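You operate a simulated robot arm through the tools that you are given. There is no shell and no other tool.

You run a simulated two-armed robot. Do the job below in one go: nothing can be reset, and whatever is moved stays where it is left.

Task
Take the teal disk cartridge from the lower middle shelf of the side shelving and put it on the front of the small table. Put the jar that says "bolts" from the lower middle shelf of the back shelving on the print stack there and the jar labelled "rings" on the cream plate. Put the felt block on the deck behind the left lid. Shut the rear grille. Switch the reader switch off. Press the monitor switch three times. Take the small teal gear and put it on the free end of the desk. Push the right drawer shut. Take the small grey gear on the front of the paper table and put it away on the lower middle shelf of the side shelving. Take the black gear on the front of the paper table and put it away on the top of the service table. Take the long dark red pad on the front of the paper table and put it away on the shelf under the steel stand. Lift the clear flap open. Any order will do. Set down upright: jar. The rear grille goes anticlockwise seen from above, to its stop.

It is judged by the outcome, as a careful person would: the job done as asked, and still so three seconds after it is handed in. It fails if anything else is knocked over, pushed out of place, dropped, spilled or broken. A push-on lid holds only when it is set on centred and level and pressed home; a screw cap is set on level and turned clockwise until tight.

Robot
Two 6-joint arms with two-finger parallel grippers on one trunk, on a base that drives. Base frame: it is fixed to the floor where the robot stands at the start and does not move with it; the origin is under the middle of the robot, x ahead of it, y to its left, z up. Lengths are in mm, angles in degrees, forces in N, time in s.
The left shoulder is at the start at [-107, 177, 710], the right one opposite. With the tool pointing down near the work surface each hand reaches from about 100 to 680 mm from the robot's upright axis, wherever it stands, measured 20 degrees to its own side. Places, roughly: black gear (7x7x5 cm) [-800, -5700, 800]; brown-lid jar, grey-lid jar, teal-lid jar [250, 1750, 750]; clear flap [-2600, -6000, 900]; cream plate (20x15x2 cm) [0, 1700, 800]; deck behind the left lid [-1700, -2200, 1000]; disk cartridge [1500, 2000, 750]; felt block (6x5x3 cm) [-1100, -700, 800]; free end of the desk [-2200, -3400, 700]; front of the small table (57x23 cm) [2020, -1100, 800]; long dark red pad (20x6x4 cm) [-800, -5500, 800]; lower middle shelf of the side shelving [2100, 2000, 700]; monitor switch [-2300, -3500, 900]; print stack [250, 2000, 750]; reader switch [-2200, -4100, 600]; rear grille [-2800, -4000, 200]; right drawer [-400, -5100, 900]; shelf under the steel stand [-3800, -5300, 200]; small grey gear (5x5x3 cm) [-1000, -5700, 800]; small teal gear (5x5x3 cm) [-1400, -2400, 1000]; top of the service table [2800, -300, 800]. Payload 1.57 kg a hand.
The TCP of each hand is the grasp point between the finger pads, 30 mm short of the fingertips. In the tool frame z runs along the fingers and y along their closing line. The gripper opens to 80 mm. The fingers are 17 mm wide and 12 mm thick; the gripper's body (40 by 82 mm) begins 80 mm behind the TCP.
Orientation is told as [roll, pitch, yaw] about the base's x, y, z axes, in that order, counted from this pose: with the fingers straight down and closing along the base's y, the tool's x points along the base's -x, its y along +y and its z along -z.

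Tools
- The arms move only by the tool play_rows. It takes "left_commands", "right_commands" or both (then of equal length, played together; a hand with none holds still); each is one flat list of numbers, 7 for each row, row after row: the turn, a rotation vector about the base's x, y, z in degrees, then the shift along the base's x, y, z in mm, then the gripper command, from -1 (fully open) to 1 (shut), values between in proportion. In form: [rx, ry, rz, x, y, z, grip, rx, ry, rz, x, y, z, grip, ...]. A call has 1 to 20 rows; each row shifts and turns the commanded pose from where the row before left it. Rows are played at 5 a second. More than 50 mm and 8.6 degrees between two rows, or a gripper value outside its range, and nothing of the call is played. Where a pose cannot be reached the arm comes as near as it can. A force on the tool above 40 N (or 10 N above the force at the start of the call, whichever is more), or a blocked arm, ends the call early, and 0.2 s more pass. Each finger travels about 72 mm/s and halts on what it meets, pressing with about 31 N; the grip force reading is that of the motor and also rises with nothing between the fingers. The clock runs only during rows and for 0.2 s after the last one: add rows that do not move to give the fingers time. It gives the time, the measured TCP pose, the force on the tool (base axes), the opening and the grip force at its end, in the units of the frame above (readings bear some noise), with the torque about the TCP (base axes, N m) and any sound that the robot's microphone picked up.
- Cameras (640 x 400 px; columns grow to the right, rows downward): "scene" is now at [52.9, -3.7, 1448.3]; the picture's right is [-0.04, -1.00, 0.00], its down [-0.58, 0.02, -0.81] and it looks along [0.81, -0.03, -0.58] (base axes); focal length 289 px, centre (320, 200). "left" rides on the left gripper at [72, 7, -122] in its tool frame; the picture's right is [-0.09, 1.00, 0.00], its down [-0.84, -0.08, -0.54] and it looks along [-0.54, -0.05, 0.84] (tool axes); focal length 238 px, centre (320, 200). "right" rides on the right gripper at [72, -7, -122] in its tool frame; the picture's right is [0.09, 1.00, 0.00], its down [-0.84, 0.08, -0.54] and it looks along [-0.54, 0.05, 0.84] (tool axes); focal length 238 px, centre (320, 200). There is no depth. A picture from a camera that has moved, and an enlarged one, comes with that camera's place and axes in the base frame and with its lens.
- capture(camera): a new picture of that camera. It takes no simulated time.
- move_column(by): slides the trunk up (or, below 0, down) by that many mm; the arms and the scene camera ride with it, the base frame stays. It gives what a move gives, with no picture.
- base_move(legs): drives the robot by 1 to 6 legs, each [ahead, left, turn to the left] in mm, mm and degrees, along the robot's own axes; the way and the turn of a leg run together, so that a leg with both is an arc; at most 1500 mm and 180 degrees a leg. The arms and the cameras ride along, it lands a little off, and it stops where it bumps. It gives what a move gives.
- head_to(pan, tilt): turns the head with the scene camera to pan (to the left, within 143 degrees either way) and tilt (down, from -29 to 69), counted from straight ahead of the robot. It gives what a move gives.
- inspect(camera, box): a new picture of the part [left, top, right, bottom] of that camera's present view, enlarged. It takes no simulated time.
- job_done(): hands the job in; it is judged then, once.

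Nothing tells you exact positions but the pictures and the camera data. Unless the task says otherwise, let go and move clear before handing in.

The tools are called as name(argument=value, ...) on one line, values as JSON. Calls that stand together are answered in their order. play_rows: Moves the arms, as the interface text tells. Its arguments: {"type":"object","properties":{"left_commands":{"type":"array","items":{"type":"number"}},"right_commands":{"type":"array","items":{"type":"number"}}},"required":[]} The other tools are called the same way: move_column (by) slides the trunk up or down; base_move (legs) drives the base; head_to (pan, tilt) turns the head that bears the scene camera; capture (camera) takes a picture; inspect (camera, box) takes an enlarged picture of a part of a camera's view; job_done () hands the job in.

At the start:

```text
time_s: 0.0
left_tcp_pos: [472.9, 254.9, 982.1]
left_ee_rot: [0.0, 0.0, 0.0]
left_contact_force: [-0.1, 0.3, -0.2]
left_ft_torque: [0.02, -0.03, -0.02]
left_grip_width: 79.9
left_gripper_force: 0.0
right_tcp_pos: [454.0, -187.7, 971.5]
right_ee_rot: [0.1, 0.0, 0.0]
right_contact_force: [0.6, 0.1, 0.1]
right_ft_torque: [-0.01, 0.0, -0.01]
right_grip_width: 79.9
right_gripper_force: 0.1
trunk travel left (down, up): [-150.0, 178.0]
robot x, y, heading: [-1.9, -5.2, 0.2]
head pan, tilt: [-2.2, 35.6]
```

scene: 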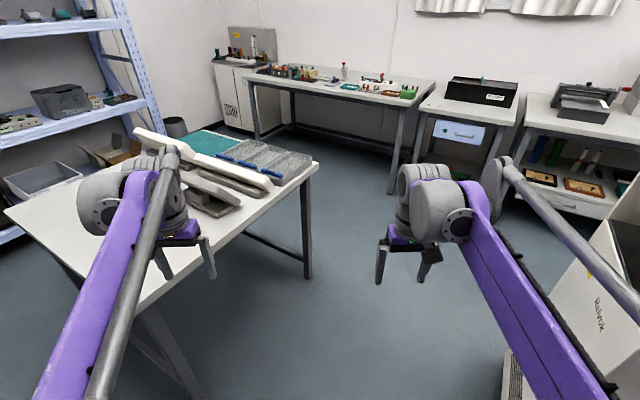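
right: 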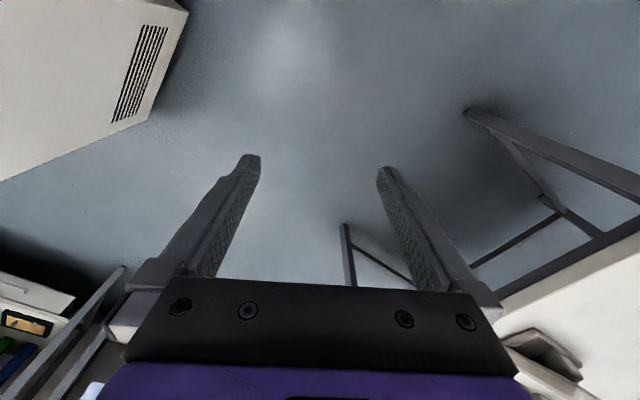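
left: 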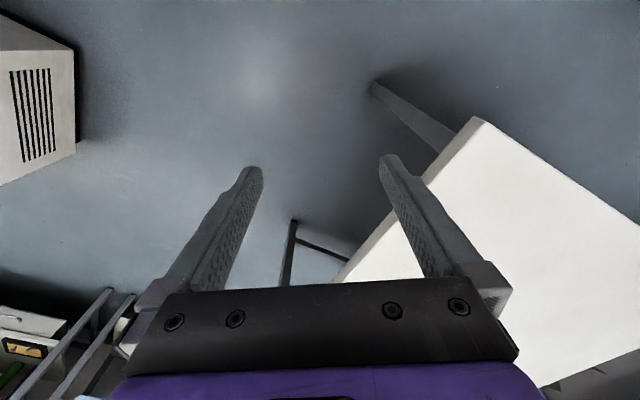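

I see a lab with a table to the left, blue shelving on the left, and benches along the far wall. I'll first look around with the head to map the room.

head_to(pan=60, tilt=25)

capture(camera="scene")

head_to(pan=120, tilt=25)

capture(camera="scene")

head_to(pan=-50, tilt=25)

capture(camera="scene")

head_to(pan=-110, tilt=25)

capture(camera="scene")

head_to(pan=-143, tilt=25)

capture(camera="scene")

```text
time_s: 1.3
left_tcp_pos: [470.8, 253.9, 983.5]
left_ee_rot: [0.0, 0.0, -0.1]
left_contact_force: [-0.2, -0.8, 0.9]
left_ft_torque: [0.04, -0.01, 0.02]
left_grip_width: 79.9
left_gripper_force: 0.1
right_tcp_pos: [453.8, -189.5, 970.7]
right_ee_rot: [0.1, 0.0, -0.1]
right_contact_force: [0.8, 1.2, -0.9]
right_ft_torque: [0.0, -0.01, -0.02]
right_grip_width: 80.1
right_gripper_force: 0.0
trunk travel left (down, up): [-150.0, 178.0]
robot x, y, heading: [-2.3, -1.3, -0.0]
head pan, tilt: [60.0, 25.0]
```

```text
taken
camera scene: at [11.3, 79.4, 1465.0], right [0.87, -0.5, 0.0], down [-0.21, -0.37, -0.91], along [0.45, 0.78, -0.42], focal length 289 px, centre (320, 200)
```

scene: 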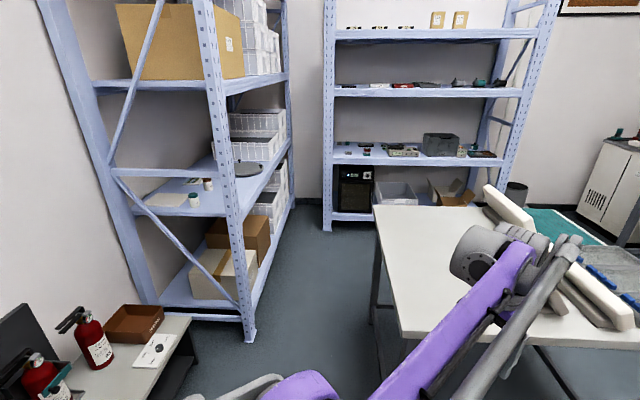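

```text
time_s: 2.6
left_tcp_pos: [472.2, 255.6, 983.1]
left_ee_rot: [-0.1, 0.0, 0.0]
left_contact_force: [-0.3, -1.1, -0.4]
left_ft_torque: [-0.02, 0.02, -0.01]
left_grip_width: 80.0
left_gripper_force: 0.0
right_tcp_pos: [453.8, -188.5, 971.1]
right_ee_rot: [0.0, 0.1, 0.0]
right_contact_force: [0.1, -0.3, 0.2]
right_ft_torque: [0.03, -0.02, 0.02]
right_grip_width: 79.7
right_gripper_force: 0.0
trunk travel left (down, up): [-150.0, 178.0]
robot x, y, heading: [2.4, -3.6, -0.1]
head pan, tilt: [120.0, 25.0]
```

```text
taken
camera scene: at [-80.8, 79.4, 1465.0], right [0.87, 0.5, 0.0], down [0.21, -0.37, -0.91], along [-0.45, 0.79, -0.42], focal length 289 px, centre (320, 200)
```

scene: 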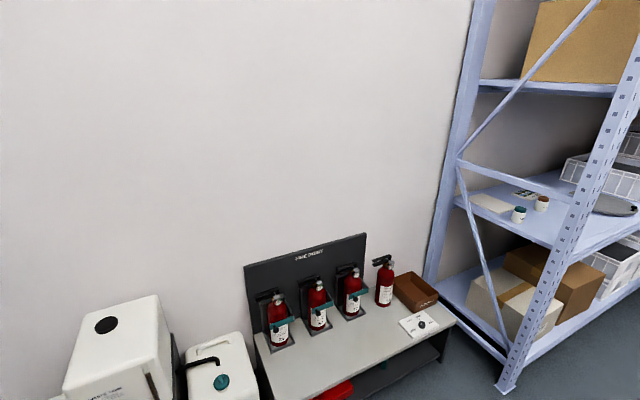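

```text
time_s: 5.2
left_tcp_pos: [469.5, 254.6, 982.5]
left_ee_rot: [0.0, 0.0, 0.0]
left_contact_force: [-0.3, -0.4, 0.4]
left_ft_torque: [0.02, 0.01, -0.03]
left_grip_width: 80.1
left_gripper_force: 0.0
right_tcp_pos: [453.1, -187.8, 970.7]
right_ee_rot: [0.0, 0.0, -0.1]
right_contact_force: [-0.7, 0.3, -0.5]
right_ft_torque: [-0.01, 0.01, 0.05]
right_grip_width: 79.9
right_gripper_force: 0.0
trunk travel left (down, up): [-150.0, 178.0]
robot x, y, heading: [1.2, -1.0, -0.2]
head pan, tilt: [-50.0, 25.0]
```

```text
taken
camera scene: at [24.4, -71.0, 1465.0], right [-0.77, -0.64, 0.0], down [-0.27, 0.32, -0.91], along [0.58, -0.69, -0.42], focal length 289 px, centre (320, 200)
```

scene: 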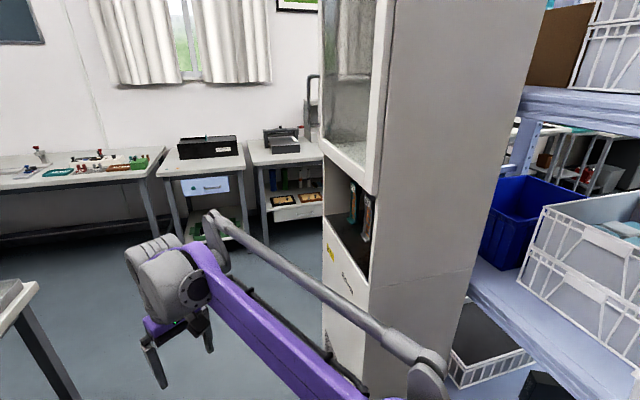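

```text
time_s: 6.5
left_tcp_pos: [472.8, 254.4, 983.6]
left_ee_rot: [0.0, 0.0, 0.0]
left_contact_force: [-0.3, -0.3, -0.2]
left_ft_torque: [-0.01, -0.03, -0.01]
left_grip_width: 80.0
left_gripper_force: 0.1
right_tcp_pos: [454.0, -189.5, 971.2]
right_ee_rot: [0.1, 0.0, 0.0]
right_contact_force: [-0.5, 0.0, 0.5]
right_ft_torque: [0.0, 0.0, 0.01]
right_grip_width: 80.0
right_gripper_force: 0.2
trunk travel left (down, up): [-150.0, 178.0]
robot x, y, heading: [0.8, 0.2, -0.0]
head pan, tilt: [-110.0, 25.0]
```

```text
taken
camera scene: at [-66.3, -87.0, 1465.0], right [-0.94, 0.34, 0.0], down [0.14, 0.4, -0.91], along [-0.31, -0.85, -0.42], focal length 289 px, centre (320, 200)
```

scene: 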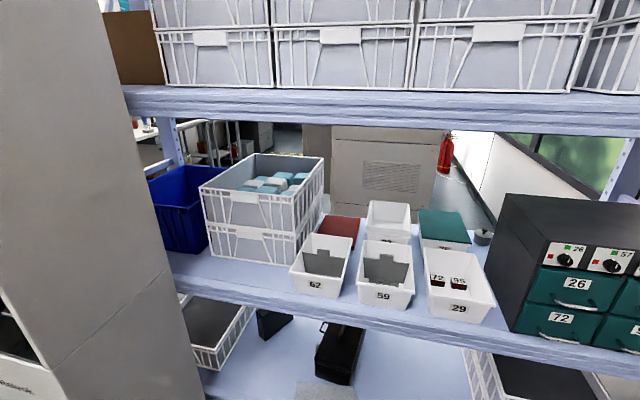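

```text
time_s: 7.5
left_tcp_pos: [471.6, 254.0, 983.1]
left_ee_rot: [-0.1, 0.1, 0.0]
left_contact_force: [0.2, -0.5, -0.8]
left_ft_torque: [0.05, 0.04, -0.02]
left_grip_width: 80.1
left_gripper_force: 0.1
right_tcp_pos: [453.4, -188.2, 970.5]
right_ee_rot: [0.0, 0.1, -0.1]
right_contact_force: [-0.4, -0.7, 0.1]
right_ft_torque: [0.0, 0.03, 0.01]
right_grip_width: 80.1
right_gripper_force: 0.1
trunk travel left (down, up): [-150.0, 178.0]
robot x, y, heading: [1.5, 0.3, -0.1]
head pan, tilt: [-143.0, 25.0]
```

```text
taken
camera scene: at [-108.4, -55.9, 1465.0], right [-0.6, 0.8, 0.0], down [0.34, 0.25, -0.91], along [-0.72, -0.55, -0.42], focal length 289 px, centre (320, 200)
```

scene: 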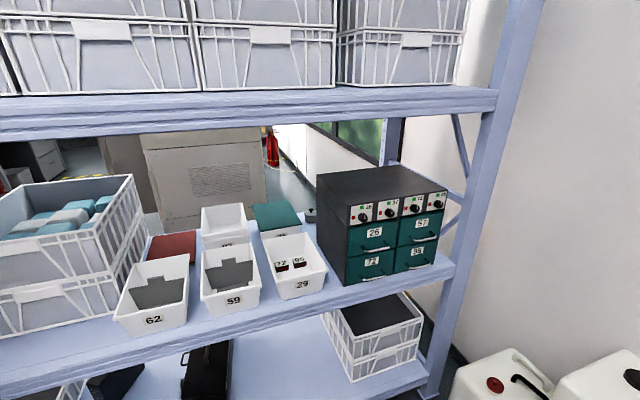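

I see the back shelving (jars, cream plate) to the left, the side shelving ahead-left, and a shelving wall behind me on the right with bins. I'll enlarge the relevant parts before moving.

head_to(pan=75, tilt=25)

capture(camera="scene")

inspect(camera="scene", box=[200, 120, 360, 220])

inspect(camera="scene", box=[400, 50, 640, 200])

head_to(pan=-130, tilt=30)

inspect(camera="scene", box=[100, 100, 400, 288])

capture(camera="scene")

head_to(pan=30, tilt=15)

capture(camera="scene")

head_to(pan=0, tilt=15)

capture(camera="scene")

head_to(pan=-30, tilt=10)

capture(camera="scene")

```text
time_s: 10.6
left_tcp_pos: [472.3, 254.7, 982.9]
left_ee_rot: [0.0, 0.0, 0.0]
left_contact_force: [-0.5, 0.8, -0.1]
left_ft_torque: [-0.03, 0.05, 0.03]
left_grip_width: 80.0
left_gripper_force: 0.1
right_tcp_pos: [453.2, -188.7, 971.3]
right_ee_rot: [0.0, 0.0, 0.0]
right_contact_force: [0.2, -0.3, 0.5]
right_ft_torque: [0.01, -0.01, 0.02]
right_grip_width: 80.0
right_gripper_force: 0.0
trunk travel left (down, up): [-150.0, 178.0]
robot x, y, heading: [-0.8, -1.6, 0.1]
head pan, tilt: [75.0, 25.0]
```

```text
taken
camera scene: at [-11.0, 88.6, 1465.0], right [0.97, -0.26, 0.0], down [-0.11, -0.41, -0.91], along [0.23, 0.88, -0.42], focal length 289 px, centre (320, 200)
```

scene: 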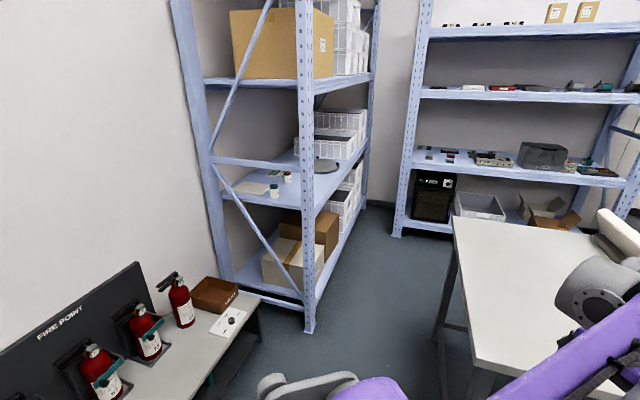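

```text
4.00 times, centred on (280, 170) of scene
camera zoom: at [-11.0, 88.6, 1465.0], right [0.97, -0.26, 0.0], down [-0.11, -0.41, -0.91], along [0.23, 0.88, -0.42], focal length 1157 px, centre (480, 320)
```

zoom: 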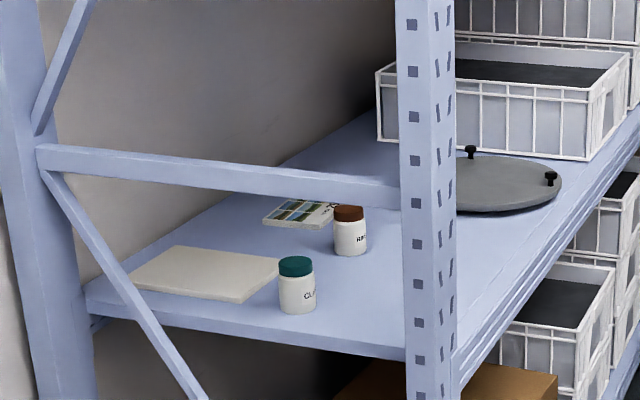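

```text
2.67 times, centred on (520, 125) of scene
camera zoom: at [-11.0, 88.6, 1465.0], right [0.97, -0.26, 0.0], down [-0.11, -0.41, -0.91], along [0.23, 0.88, -0.42], focal length 772 px, centre (-213, 400)
```

zoom: 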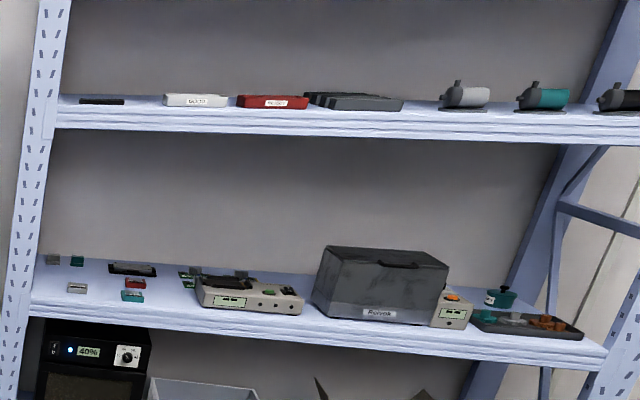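

```text
time_s: 13.6
left_tcp_pos: [472.3, 253.6, 981.5]
left_ee_rot: [-0.1, -0.1, -0.1]
left_contact_force: [0.4, -0.9, -0.3]
left_ft_torque: [0.02, 0.01, 0.03]
left_grip_width: 80.1
left_gripper_force: 0.0
right_tcp_pos: [453.1, -188.8, 970.0]
right_ee_rot: [0.0, 0.0, -0.1]
right_contact_force: [-0.1, -0.9, -0.9]
right_ft_torque: [-0.01, 0.0, 0.0]
right_grip_width: 80.1
right_gripper_force: 0.0
trunk travel left (down, up): [-150.0, 178.0]
robot x, y, heading: [0.6, 2.5, 0.1]
head pan, tilt: [-130.0, 30.0]
```

```text
2.13 times, centred on (250, 194) of scene
camera zoom: at [-92.9, -69.7, 1457.0], right [-0.77, 0.64, 0.0], down [0.32, 0.38, -0.87], along [-0.56, -0.66, -0.5], focal length 616 px, centre (469, 213)
```

zoom: 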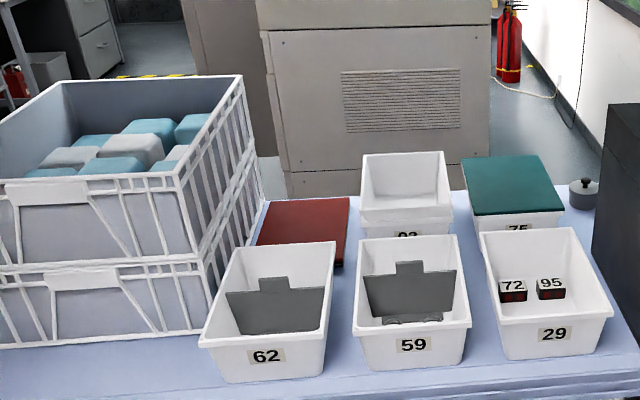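

```text
taken
camera scene: at [-92.9, -69.7, 1457.0], right [-0.77, 0.64, 0.0], down [0.32, 0.38, -0.87], along [-0.56, -0.66, -0.5], focal length 289 px, centre (320, 200)
```

scene: 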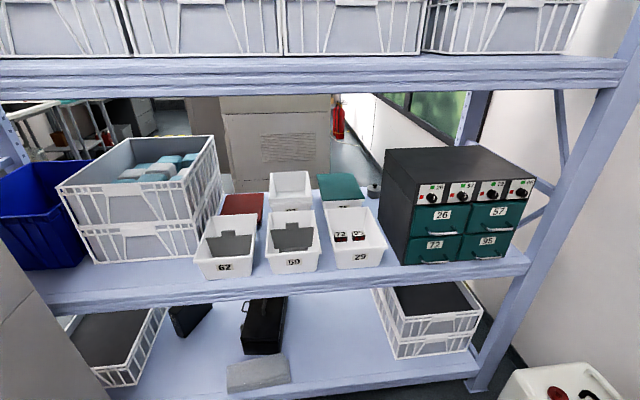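

```text
time_s: 16.1
left_tcp_pos: [471.4, 254.2, 982.9]
left_ee_rot: [0.0, 0.0, -0.1]
left_contact_force: [0.7, -0.7, 0.2]
left_ft_torque: [-0.01, 0.01, -0.01]
left_grip_width: 80.0
left_gripper_force: 0.2
right_tcp_pos: [454.0, -188.3, 970.8]
right_ee_rot: [0.0, 0.0, 0.0]
right_contact_force: [-0.4, -0.4, 0.1]
right_ft_torque: [0.02, -0.01, -0.04]
right_grip_width: 79.9
right_gripper_force: 0.1
trunk travel left (down, up): [-150.0, 178.0]
robot x, y, heading: [-2.1, 2.9, -0.0]
head pan, tilt: [30.0, 15.0]
```

```text
taken
camera scene: at [46.1, 46.3, 1481.2], right [0.5, -0.87, 0.0], down [-0.22, -0.13, -0.97], along [0.84, 0.48, -0.26], focal length 289 px, centre (320, 200)
```

scene: 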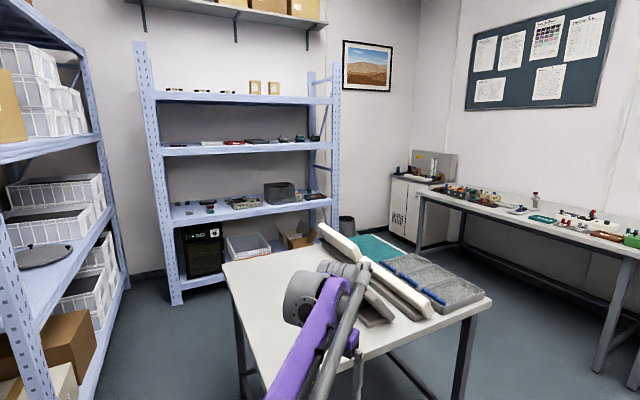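

```text
time_s: 17.0
left_tcp_pos: [472.4, 254.2, 982.2]
left_ee_rot: [0.0, -0.1, 0.0]
left_contact_force: [0.4, 0.0, -0.7]
left_ft_torque: [-0.03, -0.03, 0.02]
left_grip_width: 80.2
left_gripper_force: 0.1
right_tcp_pos: [452.6, -189.1, 970.8]
right_ee_rot: [0.0, 0.1, 0.0]
right_contact_force: [-0.6, 0.1, 0.7]
right_ft_torque: [0.01, 0.01, -0.02]
right_grip_width: 80.0
right_gripper_force: 0.0
trunk travel left (down, up): [-150.0, 178.0]
robot x, y, heading: [4.0, -2.3, 0.2]
head pan, tilt: [0.0, 15.0]
```

```text
taken
camera scene: at [58.6, -0.3, 1481.2], right [0.0, -1.0, 0.0], down [-0.26, 0.0, -0.97], along [0.97, 0.0, -0.26], focal length 289 px, centre (320, 200)
```

scene: 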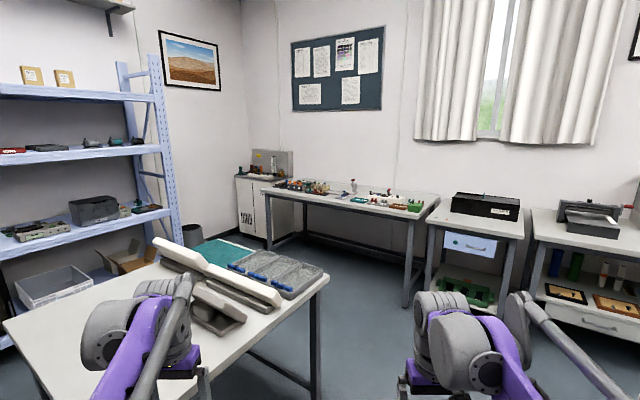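

```text
time_s: 18.0
left_tcp_pos: [472.3, 254.4, 982.3]
left_ee_rot: [0.0, 0.1, 0.0]
left_contact_force: [0.4, -0.3, 0.7]
left_ft_torque: [0.02, 0.0, 0.0]
left_grip_width: 80.0
left_gripper_force: 0.0
right_tcp_pos: [454.4, -188.5, 969.5]
right_ee_rot: [0.0, -0.1, 0.0]
right_contact_force: [0.0, 0.0, -0.6]
right_ft_torque: [0.02, 0.05, -0.04]
right_grip_width: 80.2
right_gripper_force: 0.1
trunk travel left (down, up): [-150.0, 178.0]
robot x, y, heading: [0.5, -1.7, 0.0]
head pan, tilt: [-30.0, 10.0]
```

```text
taken
camera scene: at [45.7, -46.8, 1489.3], right [-0.5, -0.87, 0.0], down [-0.15, 0.09, -0.98], along [0.85, -0.49, -0.17], focal length 289 px, centre (320, 200)
```

scene: 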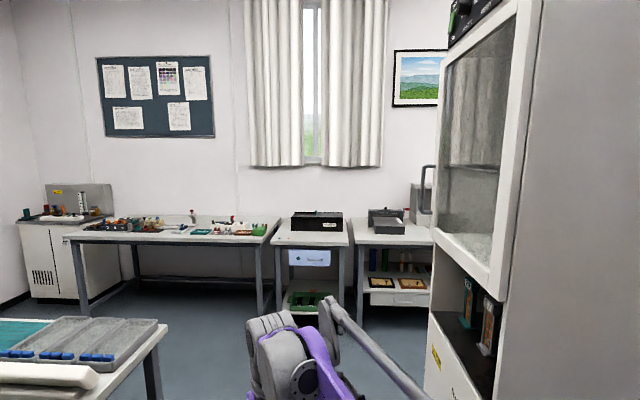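

The room is rotated about 57° from my base frame: the back shelving's front runs along roughly (0.55, 0.84). I'll turn to face up the aisle between the table and that shelving and look again.

base_move(legs=[[0, 0, 57]])

head_to(pan=0, tilt=25)

capture(camera="scene")

head_to(pan=40, tilt=35)

capture(camera="scene")

head_to(pan=-40, tilt=35)

capture(camera="scene")

```text
time_s: 20.9
left_tcp_pos: [40.9, 536.0, 983.3]
left_ee_rot: [-0.1, 0.1, 57.2]
left_contact_force: [0.3, -0.4, -0.2]
left_ft_torque: [0.0, -0.01, -0.01]
left_grip_width: 79.8
left_gripper_force: 0.2
right_tcp_pos: [405.8, 279.4, 970.8]
right_ee_rot: [-0.1, 0.0, 57.3]
right_contact_force: [0.3, 0.3, 0.3]
right_ft_torque: [0.0, 0.02, -0.03]
right_grip_width: 79.9
right_gripper_force: 0.0
trunk travel left (down, up): [-150.0, 178.0]
robot x, y, heading: [-3.7, 1.1, 57.3]
head pan, tilt: [-30.0, 10.0]
```

```text
time_s: 21.9
left_tcp_pos: [41.1, 533.8, 982.8]
left_ee_rot: [0.1, -0.1, 57.2]
left_contact_force: [-0.2, 0.6, -0.5]
left_ft_torque: [0.01, -0.02, 0.01]
left_grip_width: 80.2
left_gripper_force: 0.0
right_tcp_pos: [402.6, 279.5, 970.2]
right_ee_rot: [0.0, -0.1, 57.2]
right_contact_force: [-0.7, -0.6, -0.5]
right_ft_torque: [0.02, -0.03, 0.03]
right_grip_width: 79.9
right_gripper_force: 0.2
trunk travel left (down, up): [-150.0, 178.0]
robot x, y, heading: [4.4, 0.0, 57.0]
head pan, tilt: [0.0, 25.0]
```

```text
taken
camera scene: at [30.1, 49.5, 1465.0], right [0.84, -0.54, 0.0], down [-0.23, -0.35, -0.91], along [0.49, 0.76, -0.42], focal length 289 px, centre (320, 200)
```

scene: 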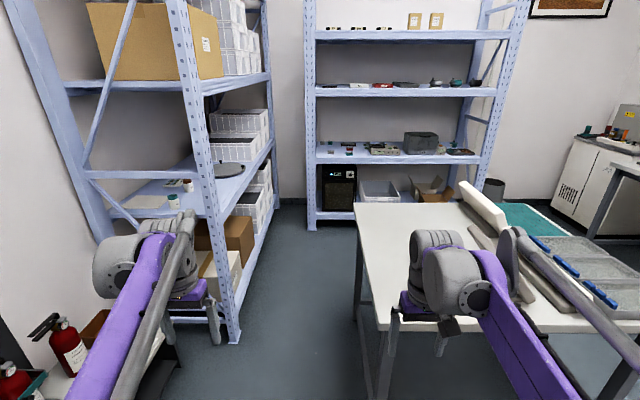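

```text
time_s: 22.9
left_tcp_pos: [41.2, 535.6, 982.6]
left_ee_rot: [0.0, 0.0, 57.2]
left_contact_force: [0.7, 0.0, 0.5]
left_ft_torque: [0.02, -0.04, 0.0]
left_grip_width: 80.2
left_gripper_force: 0.1
right_tcp_pos: [404.6, 279.4, 969.9]
right_ee_rot: [0.0, 0.0, 57.2]
right_contact_force: [1.0, 0.7, 0.5]
right_ft_torque: [-0.02, 0.02, -0.03]
right_grip_width: 79.7
right_gripper_force: 0.1
trunk travel left (down, up): [-150.0, 178.0]
robot x, y, heading: [-2.3, 0.9, 57.0]
head pan, tilt: [40.0, 35.0]
```

```text
taken
camera scene: at [-30.8, 59.5, 1449.2], right [0.99, 0.13, 0.0], down [0.07, -0.57, -0.82], along [-0.1, 0.81, -0.57], focal length 289 px, centre (320, 200)
```

scene: 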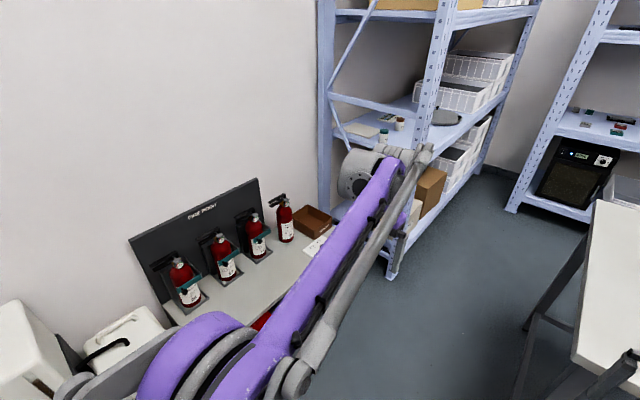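

```text
time_s: 24.5
left_tcp_pos: [41.9, 533.4, 981.6]
left_ee_rot: [0.0, 0.0, 57.3]
left_contact_force: [-0.2, 0.8, -0.4]
left_ft_torque: [0.01, -0.01, -0.02]
left_grip_width: 80.0
left_gripper_force: 0.1
right_tcp_pos: [404.2, 279.0, 970.7]
right_ee_rot: [-0.1, 0.1, 57.2]
right_contact_force: [0.5, 0.1, 0.1]
right_ft_torque: [0.01, 0.02, 0.02]
right_grip_width: 80.3
right_gripper_force: 0.0
trunk travel left (down, up): [-150.0, 178.0]
robot x, y, heading: [1.3, 0.1, 57.1]
head pan, tilt: [-40.0, 35.0]
```

```text
taken
camera scene: at [64.3, -1.8, 1449.2], right [0.3, -0.95, 0.0], down [-0.55, -0.17, -0.82], along [0.78, 0.24, -0.57], focal length 289 px, centre (320, 200)
```

scene: 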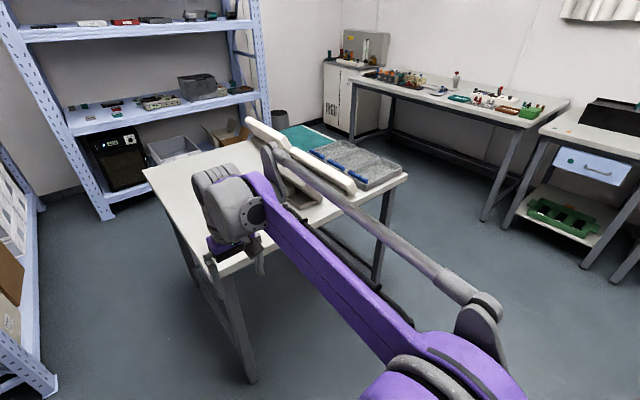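

The heading 57° lines me up with the room; the aisle between table (left edge) and back shelving is about 680 mm wide. I'll look straight down to see my own base size before driving in.

head_to(pan=0, tilt=69)

capture(camera="scene")

head_to(pan=90, tilt=69)

capture(camera="scene")

```text
time_s: 25.5
left_tcp_pos: [41.2, 534.4, 982.6]
left_ee_rot: [0.0, -0.1, 57.3]
left_contact_force: [0.6, 0.1, -0.6]
left_ft_torque: [-0.02, 0.0, -0.02]
left_grip_width: 80.1
left_gripper_force: 0.2
right_tcp_pos: [404.5, 278.1, 970.7]
right_ee_rot: [0.0, 0.0, 57.2]
right_contact_force: [-0.9, 0.7, 1.0]
right_ft_torque: [-0.01, 0.03, 0.03]
right_grip_width: 80.1
right_gripper_force: 0.0
trunk travel left (down, up): [-150.0, 178.0]
robot x, y, heading: [-3.2, -2.1, 56.9]
head pan, tilt: [0.0, 68.8]
```

```text
taken
camera scene: at [10.5, 19.1, 1405.6], right [0.84, -0.54, 0.0], down [-0.5, -0.78, -0.36], along [0.2, 0.31, -0.93], focal length 289 px, centre (320, 200)
```

scene: 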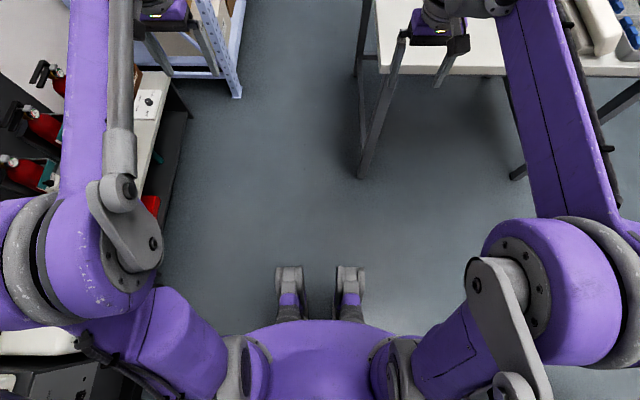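

```text
time_s: 27.2
left_tcp_pos: [40.9, 534.5, 982.7]
left_ee_rot: [0.0, -0.1, 57.2]
left_contact_force: [0.1, 0.1, 0.0]
left_ft_torque: [0.0, -0.01, 0.02]
left_grip_width: 80.3
left_gripper_force: 0.0
right_tcp_pos: [404.2, 278.6, 970.8]
right_ee_rot: [0.1, 0.1, 57.2]
right_contact_force: [0.2, -0.6, -1.0]
right_ft_torque: [0.0, 0.01, 0.01]
right_grip_width: 80.0
right_gripper_force: 0.0
trunk travel left (down, up): [-150.0, 178.0]
robot x, y, heading: [-1.4, -0.9, 57.0]
head pan, tilt: [90.0, 68.8]
```

```text
taken
camera scene: at [-66.8, 2.4, 1405.5], right [0.54, 0.84, 0.0], down [0.78, -0.5, -0.36], along [-0.3, 0.2, -0.93], focal length 289 px, centre (320, 200)
```

scene: 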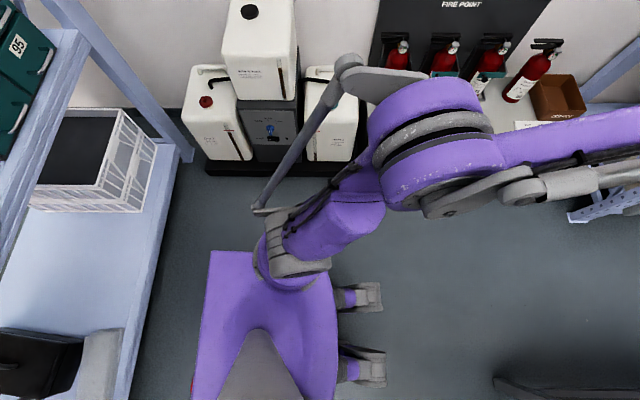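

My base is compact (feet about 230 mm ahead, ±140 mm wide), but the elbows stick out. I'll turn to face the back shelving squarely (heading 147°) and look at the shelf.

base_move(legs=[[0, 0, 90]])

head_to(pan=0, tilt=40)

capture(camera="scene")

head_to(pan=-60, tilt=25)

capture(camera="scene")

```text
time_s: 31.4
left_tcp_pos: [-533.0, 49.8, 982.6]
left_ee_rot: [0.0, 0.1, 146.2]
left_contact_force: [0.0, -0.5, 0.6]
left_ft_torque: [-0.01, -0.03, -0.01]
left_grip_width: 80.2
left_gripper_force: 0.0
right_tcp_pos: [-272.9, 409.4, 971.3]
right_ee_rot: [0.0, 0.0, 146.2]
right_contact_force: [-0.2, 0.1, -0.5]
right_ft_torque: [0.0, 0.01, 0.01]
right_grip_width: 79.8
right_gripper_force: 0.1
trunk travel left (down, up): [-150.0, 178.0]
robot x, y, heading: [-3.5, 1.6, 146.2]
head pan, tilt: [90.0, 68.8]
```

```text
time_s: 33.0
left_tcp_pos: [-533.1, 49.1, 982.9]
left_ee_rot: [-0.1, -0.1, 146.3]
left_contact_force: [-0.1, 0.2, -0.2]
left_ft_torque: [0.02, 0.02, 0.03]
left_grip_width: 79.9
left_gripper_force: 0.0
right_tcp_pos: [-273.2, 409.1, 971.0]
right_ee_rot: [0.0, 0.0, 146.3]
right_contact_force: [0.2, -0.4, 0.1]
right_ft_torque: [0.03, 0.02, -0.01]
right_grip_width: 79.9
right_gripper_force: 0.1
trunk travel left (down, up): [-150.0, 178.0]
robot x, y, heading: [-2.6, -0.2, 146.3]
head pan, tilt: [0.0, 40.0]
```

```text
taken
camera scene: at [-45.6, 28.6, 1441.6], right [0.55, 0.83, 0.0], down [0.54, -0.36, -0.77], along [-0.64, 0.42, -0.64], focal length 289 px, centre (320, 200)
```

scene: 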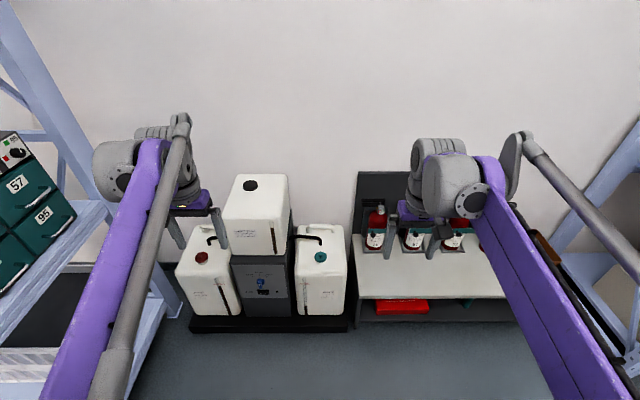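

```text
time_s: 34.3
left_tcp_pos: [-533.3, 50.5, 982.7]
left_ee_rot: [0.0, 0.0, 146.2]
left_contact_force: [-0.2, -0.1, -0.5]
left_ft_torque: [-0.01, 0.05, 0.0]
left_grip_width: 80.0
left_gripper_force: 0.0
right_tcp_pos: [-272.7, 409.8, 970.7]
right_ee_rot: [0.0, 0.1, 146.2]
right_contact_force: [-0.2, 0.4, -1.6]
right_ft_torque: [-0.02, -0.01, 0.0]
right_grip_width: 79.8
right_gripper_force: 0.1
trunk travel left (down, up): [-150.0, 178.0]
robot x, y, heading: [-0.8, -0.3, 146.3]
head pan, tilt: [-60.0, 25.0]
```

```text
taken
camera scene: at [31.0, 73.4, 1465.0], right [1.0, -0.06, 0.0], down [-0.03, -0.42, -0.91], along [0.06, 0.9, -0.42], focal length 289 px, centre (320, 200)
```

scene: 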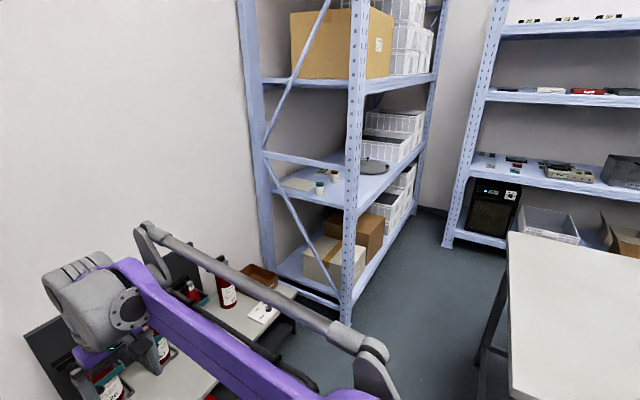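

I'm facing the wall with the fire point ahead and the back shelving on the right. I'll retract both hands by 200 mm before strafing right along the aisle.

play_rows(left_commands=[0, 0, 0, 41.5, -27.7, 0, -1, 0, 0, 0, 41.5, -27.7, 0, -1, 0, 0, 0, 41.5, -27.7, 0, -1, 0, 0, 0, 41.5, -27.7, 0, -1], right_commands=[0, 0, 0, 41.5, -27.7, 0, -1, 0, 0, 0, 41.5, -27.7, 0, -1, 0, 0, 0, 41.5, -27.7, 0, -1, 0, 0, 0, 41.5, -27.7, 0, -1])

head_to(pan=0, tilt=55)

capture(camera="scene")

```text
time_s: 35.3
left_tcp_pos: [-365.5, -60.4, 985.5]
left_ee_rot: [0.0, 0.0, 146.3]
left_contact_force: [0.1, 0.5, 0.4]
left_ft_torque: [0.02, 0.04, 0.01]
left_grip_width: 79.9
left_gripper_force: 0.0
right_tcp_pos: [-103.5, 296.0, 970.3]
right_ee_rot: [0.1, -0.2, 146.3]
right_contact_force: [-0.2, -0.5, 0.2]
right_ft_torque: [0.01, 0.01, -0.04]
right_grip_width: 80.1
right_gripper_force: 0.1
trunk travel left (down, up): [-150.0, 178.0]
robot x, y, heading: [0.3, -1.5, 146.4]
head pan, tilt: [-60.0, 25.0]
```

```text
time_s: 36.6
left_tcp_pos: [-369.7, -58.8, 986.3]
left_ee_rot: [0.0, 0.0, 146.2]
left_contact_force: [-0.2, -0.2, -0.6]
left_ft_torque: [0.01, 0.02, -0.01]
left_grip_width: 79.9
left_gripper_force: 0.0
right_tcp_pos: [-105.5, 299.1, 971.1]
right_ee_rot: [0.0, 0.0, 146.3]
right_contact_force: [-1.1, 0.1, -0.1]
right_ft_torque: [-0.01, -0.02, 0.01]
right_grip_width: 80.0
right_gripper_force: 0.1
trunk travel left (down, up): [-150.0, 178.0]
robot x, y, heading: [1.4, -4.1, 146.4]
head pan, tilt: [0.0, 55.0]
```

```text
taken
camera scene: at [-34.8, 21.5, 1421.0], right [0.56, 0.83, 0.0], down [0.68, -0.45, -0.57], along [-0.48, 0.32, -0.82], focal length 289 px, centre (320, 200)
```

scene: 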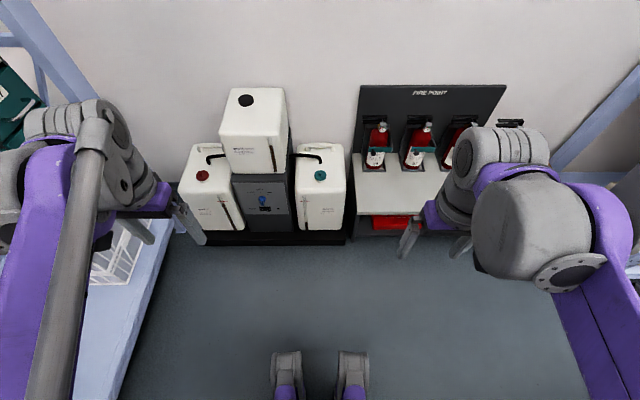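

Arms are pulled in. I'll strafe right along the aisle (slightly forward) in two legs to stand in front of the jars' shelf.

base_move(legs=[[130, -700, 0.8], [0, -800, 0]])

head_to(pan=0, tilt=35)

capture(camera="scene")

```text
time_s: 41.4
left_tcp_pos: [-174.2, 421.1, 984.8]
left_ee_rot: [-0.3, -0.2, 145.5]
left_contact_force: [1.4, 0.0, 0.0]
left_ft_torque: [-0.01, -0.01, 0.0]
left_grip_width: 79.9
left_gripper_force: 0.0
right_tcp_pos: [93.8, 774.6, 972.9]
right_ee_rot: [-0.4, -0.1, 145.5]
right_contact_force: [-0.2, 0.2, 0.3]
right_ft_torque: [0.0, 0.03, -0.02]
right_grip_width: 80.1
right_gripper_force: 0.1
trunk travel left (down, up): [-150.0, 178.0]
robot x, y, heading: [198.1, 479.3, 145.3]
head pan, tilt: [0.0, 55.0]
stopped in leg 1: the robot was blocked; the commanded pose is now the measured one
```

```text
time_s: 42.2
left_tcp_pos: [-174.9, 417.2, 984.8]
left_ee_rot: [-0.5, -0.2, 145.6]
left_contact_force: [0.0, -0.2, -1.1]
left_ft_torque: [0.0, 0.04, -0.01]
left_grip_width: 80.0
left_gripper_force: 0.0
right_tcp_pos: [92.0, 772.4, 973.0]
right_ee_rot: [-0.5, -0.2, 145.5]
right_contact_force: [-0.3, -0.6, 0.1]
right_ft_torque: [0.0, -0.02, -0.01]
right_grip_width: 80.0
right_gripper_force: 0.0
trunk travel left (down, up): [-150.0, 178.0]
robot x, y, heading: [196.5, 483.6, 145.4]
head pan, tilt: [0.0, 35.0]
```

```text
taken
camera scene: at [144.9, 498.1, 1449.2], right [0.57, 0.82, 0.01], down [0.48, -0.32, -0.82], along [-0.67, 0.47, -0.57], focal length 289 px, centre (320, 200)
```

scene: 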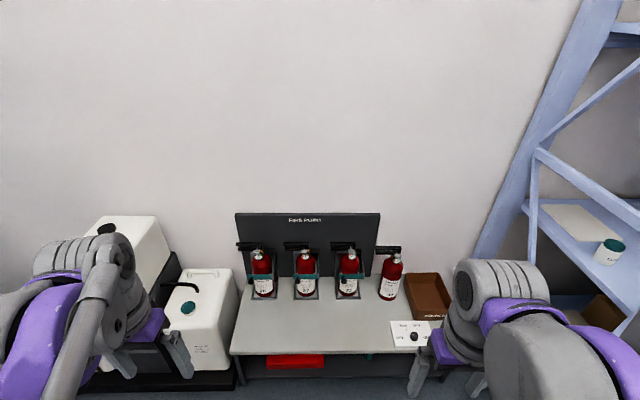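

I was blocked at about a third of the way, probably my rear right corner against the table. I'll ease back left and look at what is behind and right of me.

base_move(legs=[[0, 60, 0]])

head_to(pan=-130, tilt=69)

capture(camera="scene")

head_to(pan=-90, tilt=60)

capture(camera="scene")

head_to(pan=-45, tilt=60)

capture(camera="scene")

```text
time_s: 43.4
left_tcp_pos: [-204.7, 378.6, 985.5]
left_ee_rot: [-0.1, 0.0, 145.9]
left_contact_force: [-0.3, -0.6, -0.3]
left_ft_torque: [0.03, 0.0, 0.02]
left_grip_width: 80.0
left_gripper_force: 0.0
right_tcp_pos: [62.6, 733.5, 969.7]
right_ee_rot: [0.0, -0.1, 145.8]
right_contact_force: [0.9, -0.1, -0.4]
right_ft_torque: [-0.01, -0.03, -0.01]
right_grip_width: 80.2
right_gripper_force: 0.0
trunk travel left (down, up): [-150.0, 178.0]
robot x, y, heading: [163.0, 434.4, 145.8]
head pan, tilt: [0.0, 35.0]
```

```text
time_s: 45.5
left_tcp_pos: [-203.7, 379.2, 986.6]
left_ee_rot: [0.0, 0.1, 145.8]
left_contact_force: [-0.1, 0.7, 0.3]
left_ft_torque: [0.0, 0.0, 0.01]
left_grip_width: 80.0
left_gripper_force: 0.2
right_tcp_pos: [62.4, 733.2, 971.1]
right_ee_rot: [0.0, 0.1, 145.9]
right_contact_force: [0.1, 0.0, -0.2]
right_ft_torque: [0.05, 0.0, 0.02]
right_grip_width: 79.8
right_gripper_force: 0.1
trunk travel left (down, up): [-150.0, 178.0]
robot x, y, heading: [168.1, 435.8, 145.7]
head pan, tilt: [-130.0, 68.8]
```

```text
taken
camera scene: at [243.7, 430.8, 1405.5], right [0.27, -0.96, 0.0], down [-0.9, -0.25, -0.36], along [0.35, 0.1, -0.93], focal length 289 px, centre (320, 200)
```

scene: 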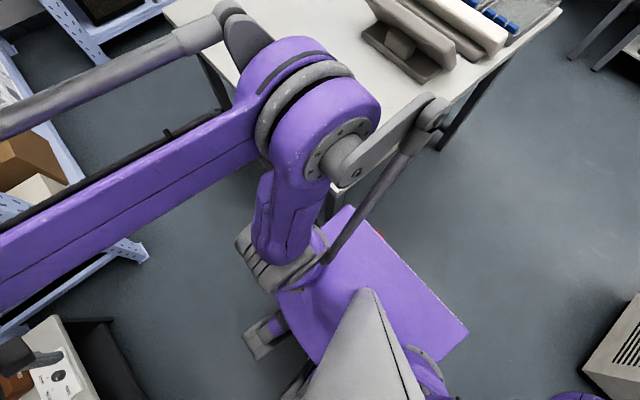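

```text
time_s: 46.6
left_tcp_pos: [-204.3, 378.3, 986.0]
left_ee_rot: [0.0, 0.0, 145.8]
left_contact_force: [0.2, 0.9, 0.4]
left_ft_torque: [0.0, 0.02, -0.01]
left_grip_width: 79.9
left_gripper_force: 0.1
right_tcp_pos: [62.8, 733.9, 971.1]
right_ee_rot: [0.1, 0.0, 145.7]
right_contact_force: [-0.5, -0.1, -0.2]
right_ft_torque: [0.0, -0.05, 0.01]
right_grip_width: 79.9
right_gripper_force: 0.0
trunk travel left (down, up): [-150.0, 178.0]
robot x, y, heading: [167.8, 433.2, 145.8]
head pan, tilt: [-90.0, 60.0]
```

```text
taken
camera scene: at [227.4, 470.6, 1414.9], right [0.83, -0.56, 0.0], down [-0.49, -0.72, -0.5], along [0.28, 0.41, -0.87], focal length 289 px, centre (320, 200)
```

scene: 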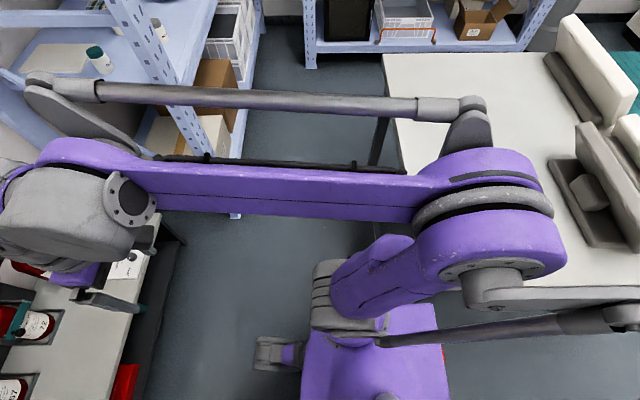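

```text
time_s: 47.7
left_tcp_pos: [-203.4, 378.1, 986.3]
left_ee_rot: [0.0, 0.0, 145.8]
left_contact_force: [0.4, 0.6, 0.9]
left_ft_torque: [-0.02, -0.02, 0.0]
left_grip_width: 79.9
left_gripper_force: 0.1
right_tcp_pos: [60.6, 733.3, 970.6]
right_ee_rot: [0.0, 0.0, 145.8]
right_contact_force: [-0.8, 1.1, 0.1]
right_ft_torque: [0.01, 0.0, -0.01]
right_grip_width: 80.1
right_gripper_force: 0.1
trunk travel left (down, up): [-150.0, 178.0]
robot x, y, heading: [165.1, 435.4, 145.9]
head pan, tilt: [-45.0, 60.0]
```

```text
taken
camera scene: at [177.5, 481.0, 1414.9], right [0.98, 0.19, 0.0], down [0.16, -0.85, -0.5], along [-0.09, 0.49, -0.87], focal length 289 px, centre (320, 200)
```

scene: 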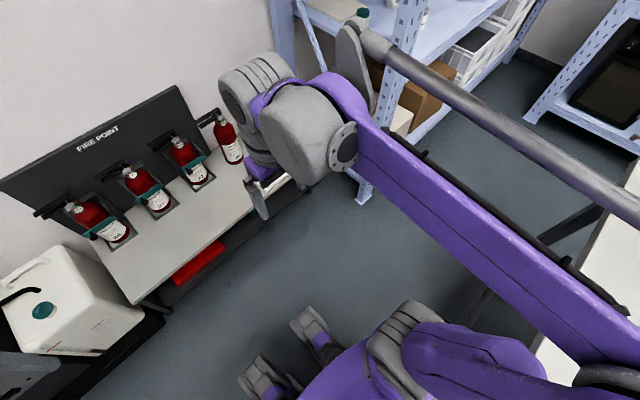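

My rear body extends about 325 mm behind and caught the table leg. I'll raise the trunk, pull the hands in a bit more, move closer to the shelving line, and strafe with clearance from the table.

move_column(by=175)

play_rows(left_commands=[0, 0, 0, 33, -22.5, 0, -1, 0, 0, 0, 33, -22.5, 0, -1], right_commands=[0, 0, 0, 33, -22.5, 0, -1, 0, 0, 0, 33, -22.5, 0, -1])

head_to(pan=-90, tilt=35)

capture(camera="scene")

```text
time_s: 49.7
left_tcp_pos: [-203.4, 378.5, 1161.2]
left_ee_rot: [0.0, 0.0, 145.8]
left_contact_force: [0.3, 0.4, -0.2]
left_ft_torque: [0.01, 0.01, 0.02]
left_grip_width: 79.9
left_gripper_force: 0.2
right_tcp_pos: [62.6, 734.0, 1145.5]
right_ee_rot: [0.0, 0.1, 145.8]
right_contact_force: [0.3, 1.1, 0.5]
right_ft_torque: [0.0, 0.01, 0.02]
right_grip_width: 79.9
right_gripper_force: 0.0
trunk travel left (down, up): [-325.0, 3.0]
robot x, y, heading: [164.8, 433.0, 145.8]
head pan, tilt: [-45.0, 60.0]
```

```text
time_s: 50.3
left_tcp_pos: [-134.6, 331.8, 1161.0]
left_ee_rot: [0.0, -0.2, 145.8]
left_contact_force: [-0.2, -0.1, 0.7]
left_ft_torque: [-0.01, 0.0, 0.0]
left_grip_width: 80.1
left_gripper_force: 0.0
right_tcp_pos: [130.9, 689.0, 1144.8]
right_ee_rot: [0.0, -0.1, 145.8]
right_contact_force: [0.1, -0.1, 0.1]
right_ft_torque: [-0.01, 0.03, 0.0]
right_grip_width: 79.9
right_gripper_force: 0.1
trunk travel left (down, up): [-325.0, 3.0]
robot x, y, heading: [165.6, 437.1, 145.7]
head pan, tilt: [-45.0, 60.0]
```

```text
time_s: 51.4
left_tcp_pos: [-137.5, 332.9, 1160.3]
left_ee_rot: [0.0, -0.1, 145.8]
left_contact_force: [0.2, -0.9, -0.2]
left_ft_torque: [0.03, 0.02, 0.01]
left_grip_width: 80.1
left_gripper_force: 0.0
right_tcp_pos: [128.1, 688.9, 1145.8]
right_ee_rot: [0.0, 0.0, 145.7]
right_contact_force: [0.5, 0.1, 0.4]
right_ft_torque: [0.01, -0.02, -0.02]
right_grip_width: 80.1
right_gripper_force: 0.1
trunk travel left (down, up): [-325.0, 3.0]
robot x, y, heading: [161.5, 438.5, 145.9]
head pan, tilt: [-90.0, 35.0]
```

```text
taken
camera scene: at [248.4, 482.3, 1627.2], right [0.83, -0.56, 0.0], down [-0.32, -0.47, -0.82], along [0.46, 0.68, -0.57], focal length 289 px, centre (320, 200)
```

scene: 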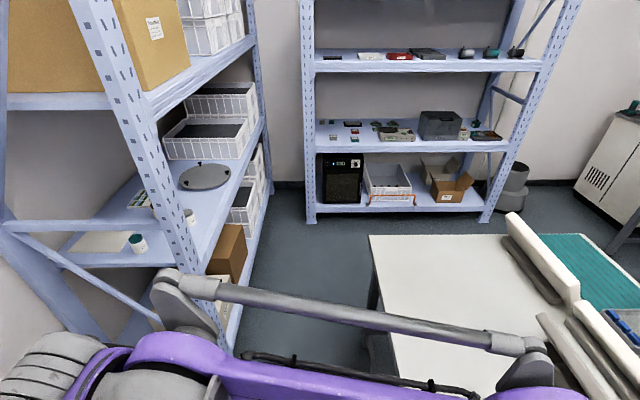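

The room axis is about 56°. Strafing would bring my wrists into the shelf post, so instead I'll turn to face along the aisle with arms tucked in and trunk raised, and drive straight through to the open area beyond the table.

base_move(legs=[[0, 40, 0], [0, 0, -89.8]])

head_to(pan=0, tilt=45)

capture(camera="scene")

head_to(pan=60, tilt=60)

capture(camera="scene")

head_to(pan=120, tilt=60)

capture(camera="scene")

```text
time_s: 56.2
left_tcp_pos: [39.6, 702.2, 1161.1]
left_ee_rot: [0.0, 0.1, 55.9]
left_contact_force: [0.8, 0.2, -0.5]
left_ft_torque: [0.01, 0.02, 0.05]
left_grip_width: 79.8
left_gripper_force: 0.1
right_tcp_pos: [397.2, 438.3, 1144.5]
right_ee_rot: [0.0, 0.1, 56.0]
right_contact_force: [-0.3, -0.3, 0.3]
right_ft_torque: [0.01, -0.03, -0.01]
right_grip_width: 80.0
right_gripper_force: 0.0
trunk travel left (down, up): [-325.0, 3.0]
robot x, y, heading: [138.4, 400.6, 55.8]
head pan, tilt: [-90.0, 35.0]
```

```text
time_s: 57.9
left_tcp_pos: [39.0, 702.8, 1161.6]
left_ee_rot: [0.0, 0.0, 56.0]
left_contact_force: [1.0, 0.2, 0.5]
left_ft_torque: [0.0, 0.01, 0.0]
left_grip_width: 79.9
left_gripper_force: 0.0
right_tcp_pos: [397.6, 439.5, 1145.4]
right_ee_rot: [0.0, -0.2, 56.0]
right_contact_force: [0.8, 0.4, 0.1]
right_ft_torque: [-0.01, 0.0, 0.01]
right_grip_width: 80.0
right_gripper_force: 0.0
trunk travel left (down, up): [-325.0, 3.0]
robot x, y, heading: [145.3, 396.9, 55.9]
head pan, tilt: [0.0, 45.0]
```

```text
taken
camera scene: at [161.3, 431.9, 1612.4], right [0.83, -0.56, 0.0], down [-0.4, -0.59, -0.71], along [0.4, 0.59, -0.71], focal length 289 px, centre (320, 200)
```

scene: 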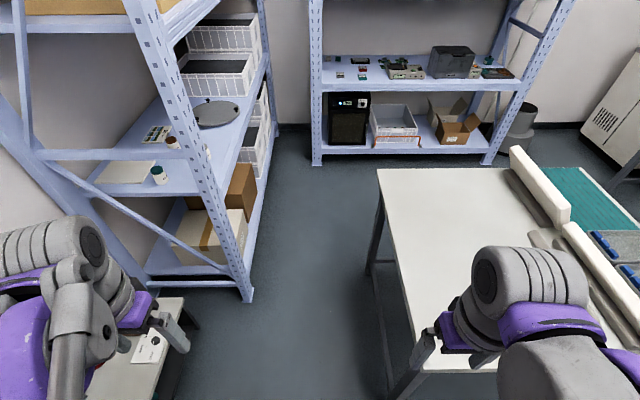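

```text
time_s: 59.2
left_tcp_pos: [39.4, 703.2, 1161.1]
left_ee_rot: [0.0, 0.0, 56.1]
left_contact_force: [0.4, 0.6, 0.4]
left_ft_torque: [0.01, -0.02, -0.02]
left_grip_width: 80.1
left_gripper_force: 0.0
right_tcp_pos: [398.1, 439.0, 1144.4]
right_ee_rot: [0.0, 0.0, 56.0]
right_contact_force: [0.5, 0.2, 0.1]
right_ft_torque: [0.02, 0.0, -0.02]
right_grip_width: 79.9
right_gripper_force: 0.0
trunk travel left (down, up): [-325.0, 3.0]
robot x, y, heading: [147.1, 401.4, 56.0]
head pan, tilt: [60.0, 60.0]
```

```text
taken
camera scene: at [86.7, 424.5, 1593.0], right [0.9, 0.44, 0.0], down [0.38, -0.78, -0.5], along [-0.22, 0.45, -0.87], focal length 289 px, centre (320, 200)
```

scene: 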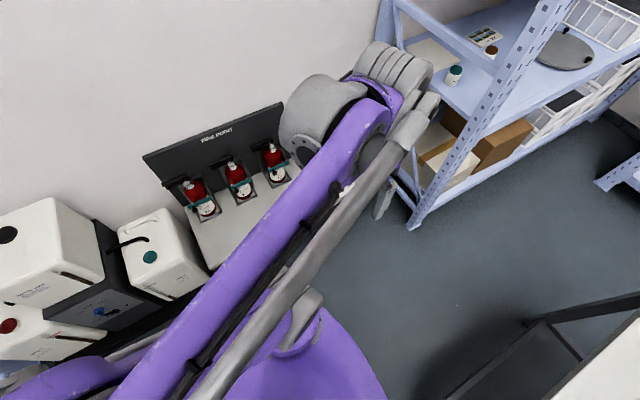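

```text
time_s: 60.5
left_tcp_pos: [39.6, 704.4, 1161.3]
left_ee_rot: [0.1, 0.1, 56.0]
left_contact_force: [-0.7, 0.5, 0.7]
left_ft_torque: [0.04, -0.02, -0.02]
left_grip_width: 80.0
left_gripper_force: 0.1
right_tcp_pos: [398.1, 440.3, 1145.4]
right_ee_rot: [0.0, 0.0, 56.0]
right_contact_force: [0.3, 0.2, -0.1]
right_ft_torque: [-0.02, -0.01, -0.01]
right_grip_width: 80.1
right_gripper_force: 0.1
trunk travel left (down, up): [-325.0, 3.0]
robot x, y, heading: [144.8, 398.8, 56.0]
head pan, tilt: [120.0, 60.0]
```

```text
taken
camera scene: at [49.3, 369.3, 1592.9], right [0.07, 1.0, 0.0], down [0.86, -0.06, -0.5], along [-0.5, 0.04, -0.87], focal length 289 px, centre (320, 200)
```

scene: 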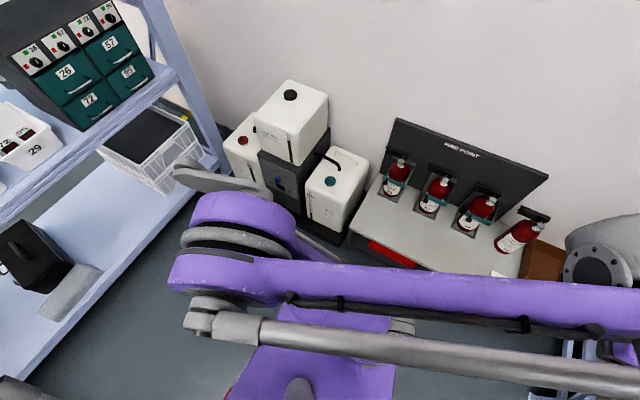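

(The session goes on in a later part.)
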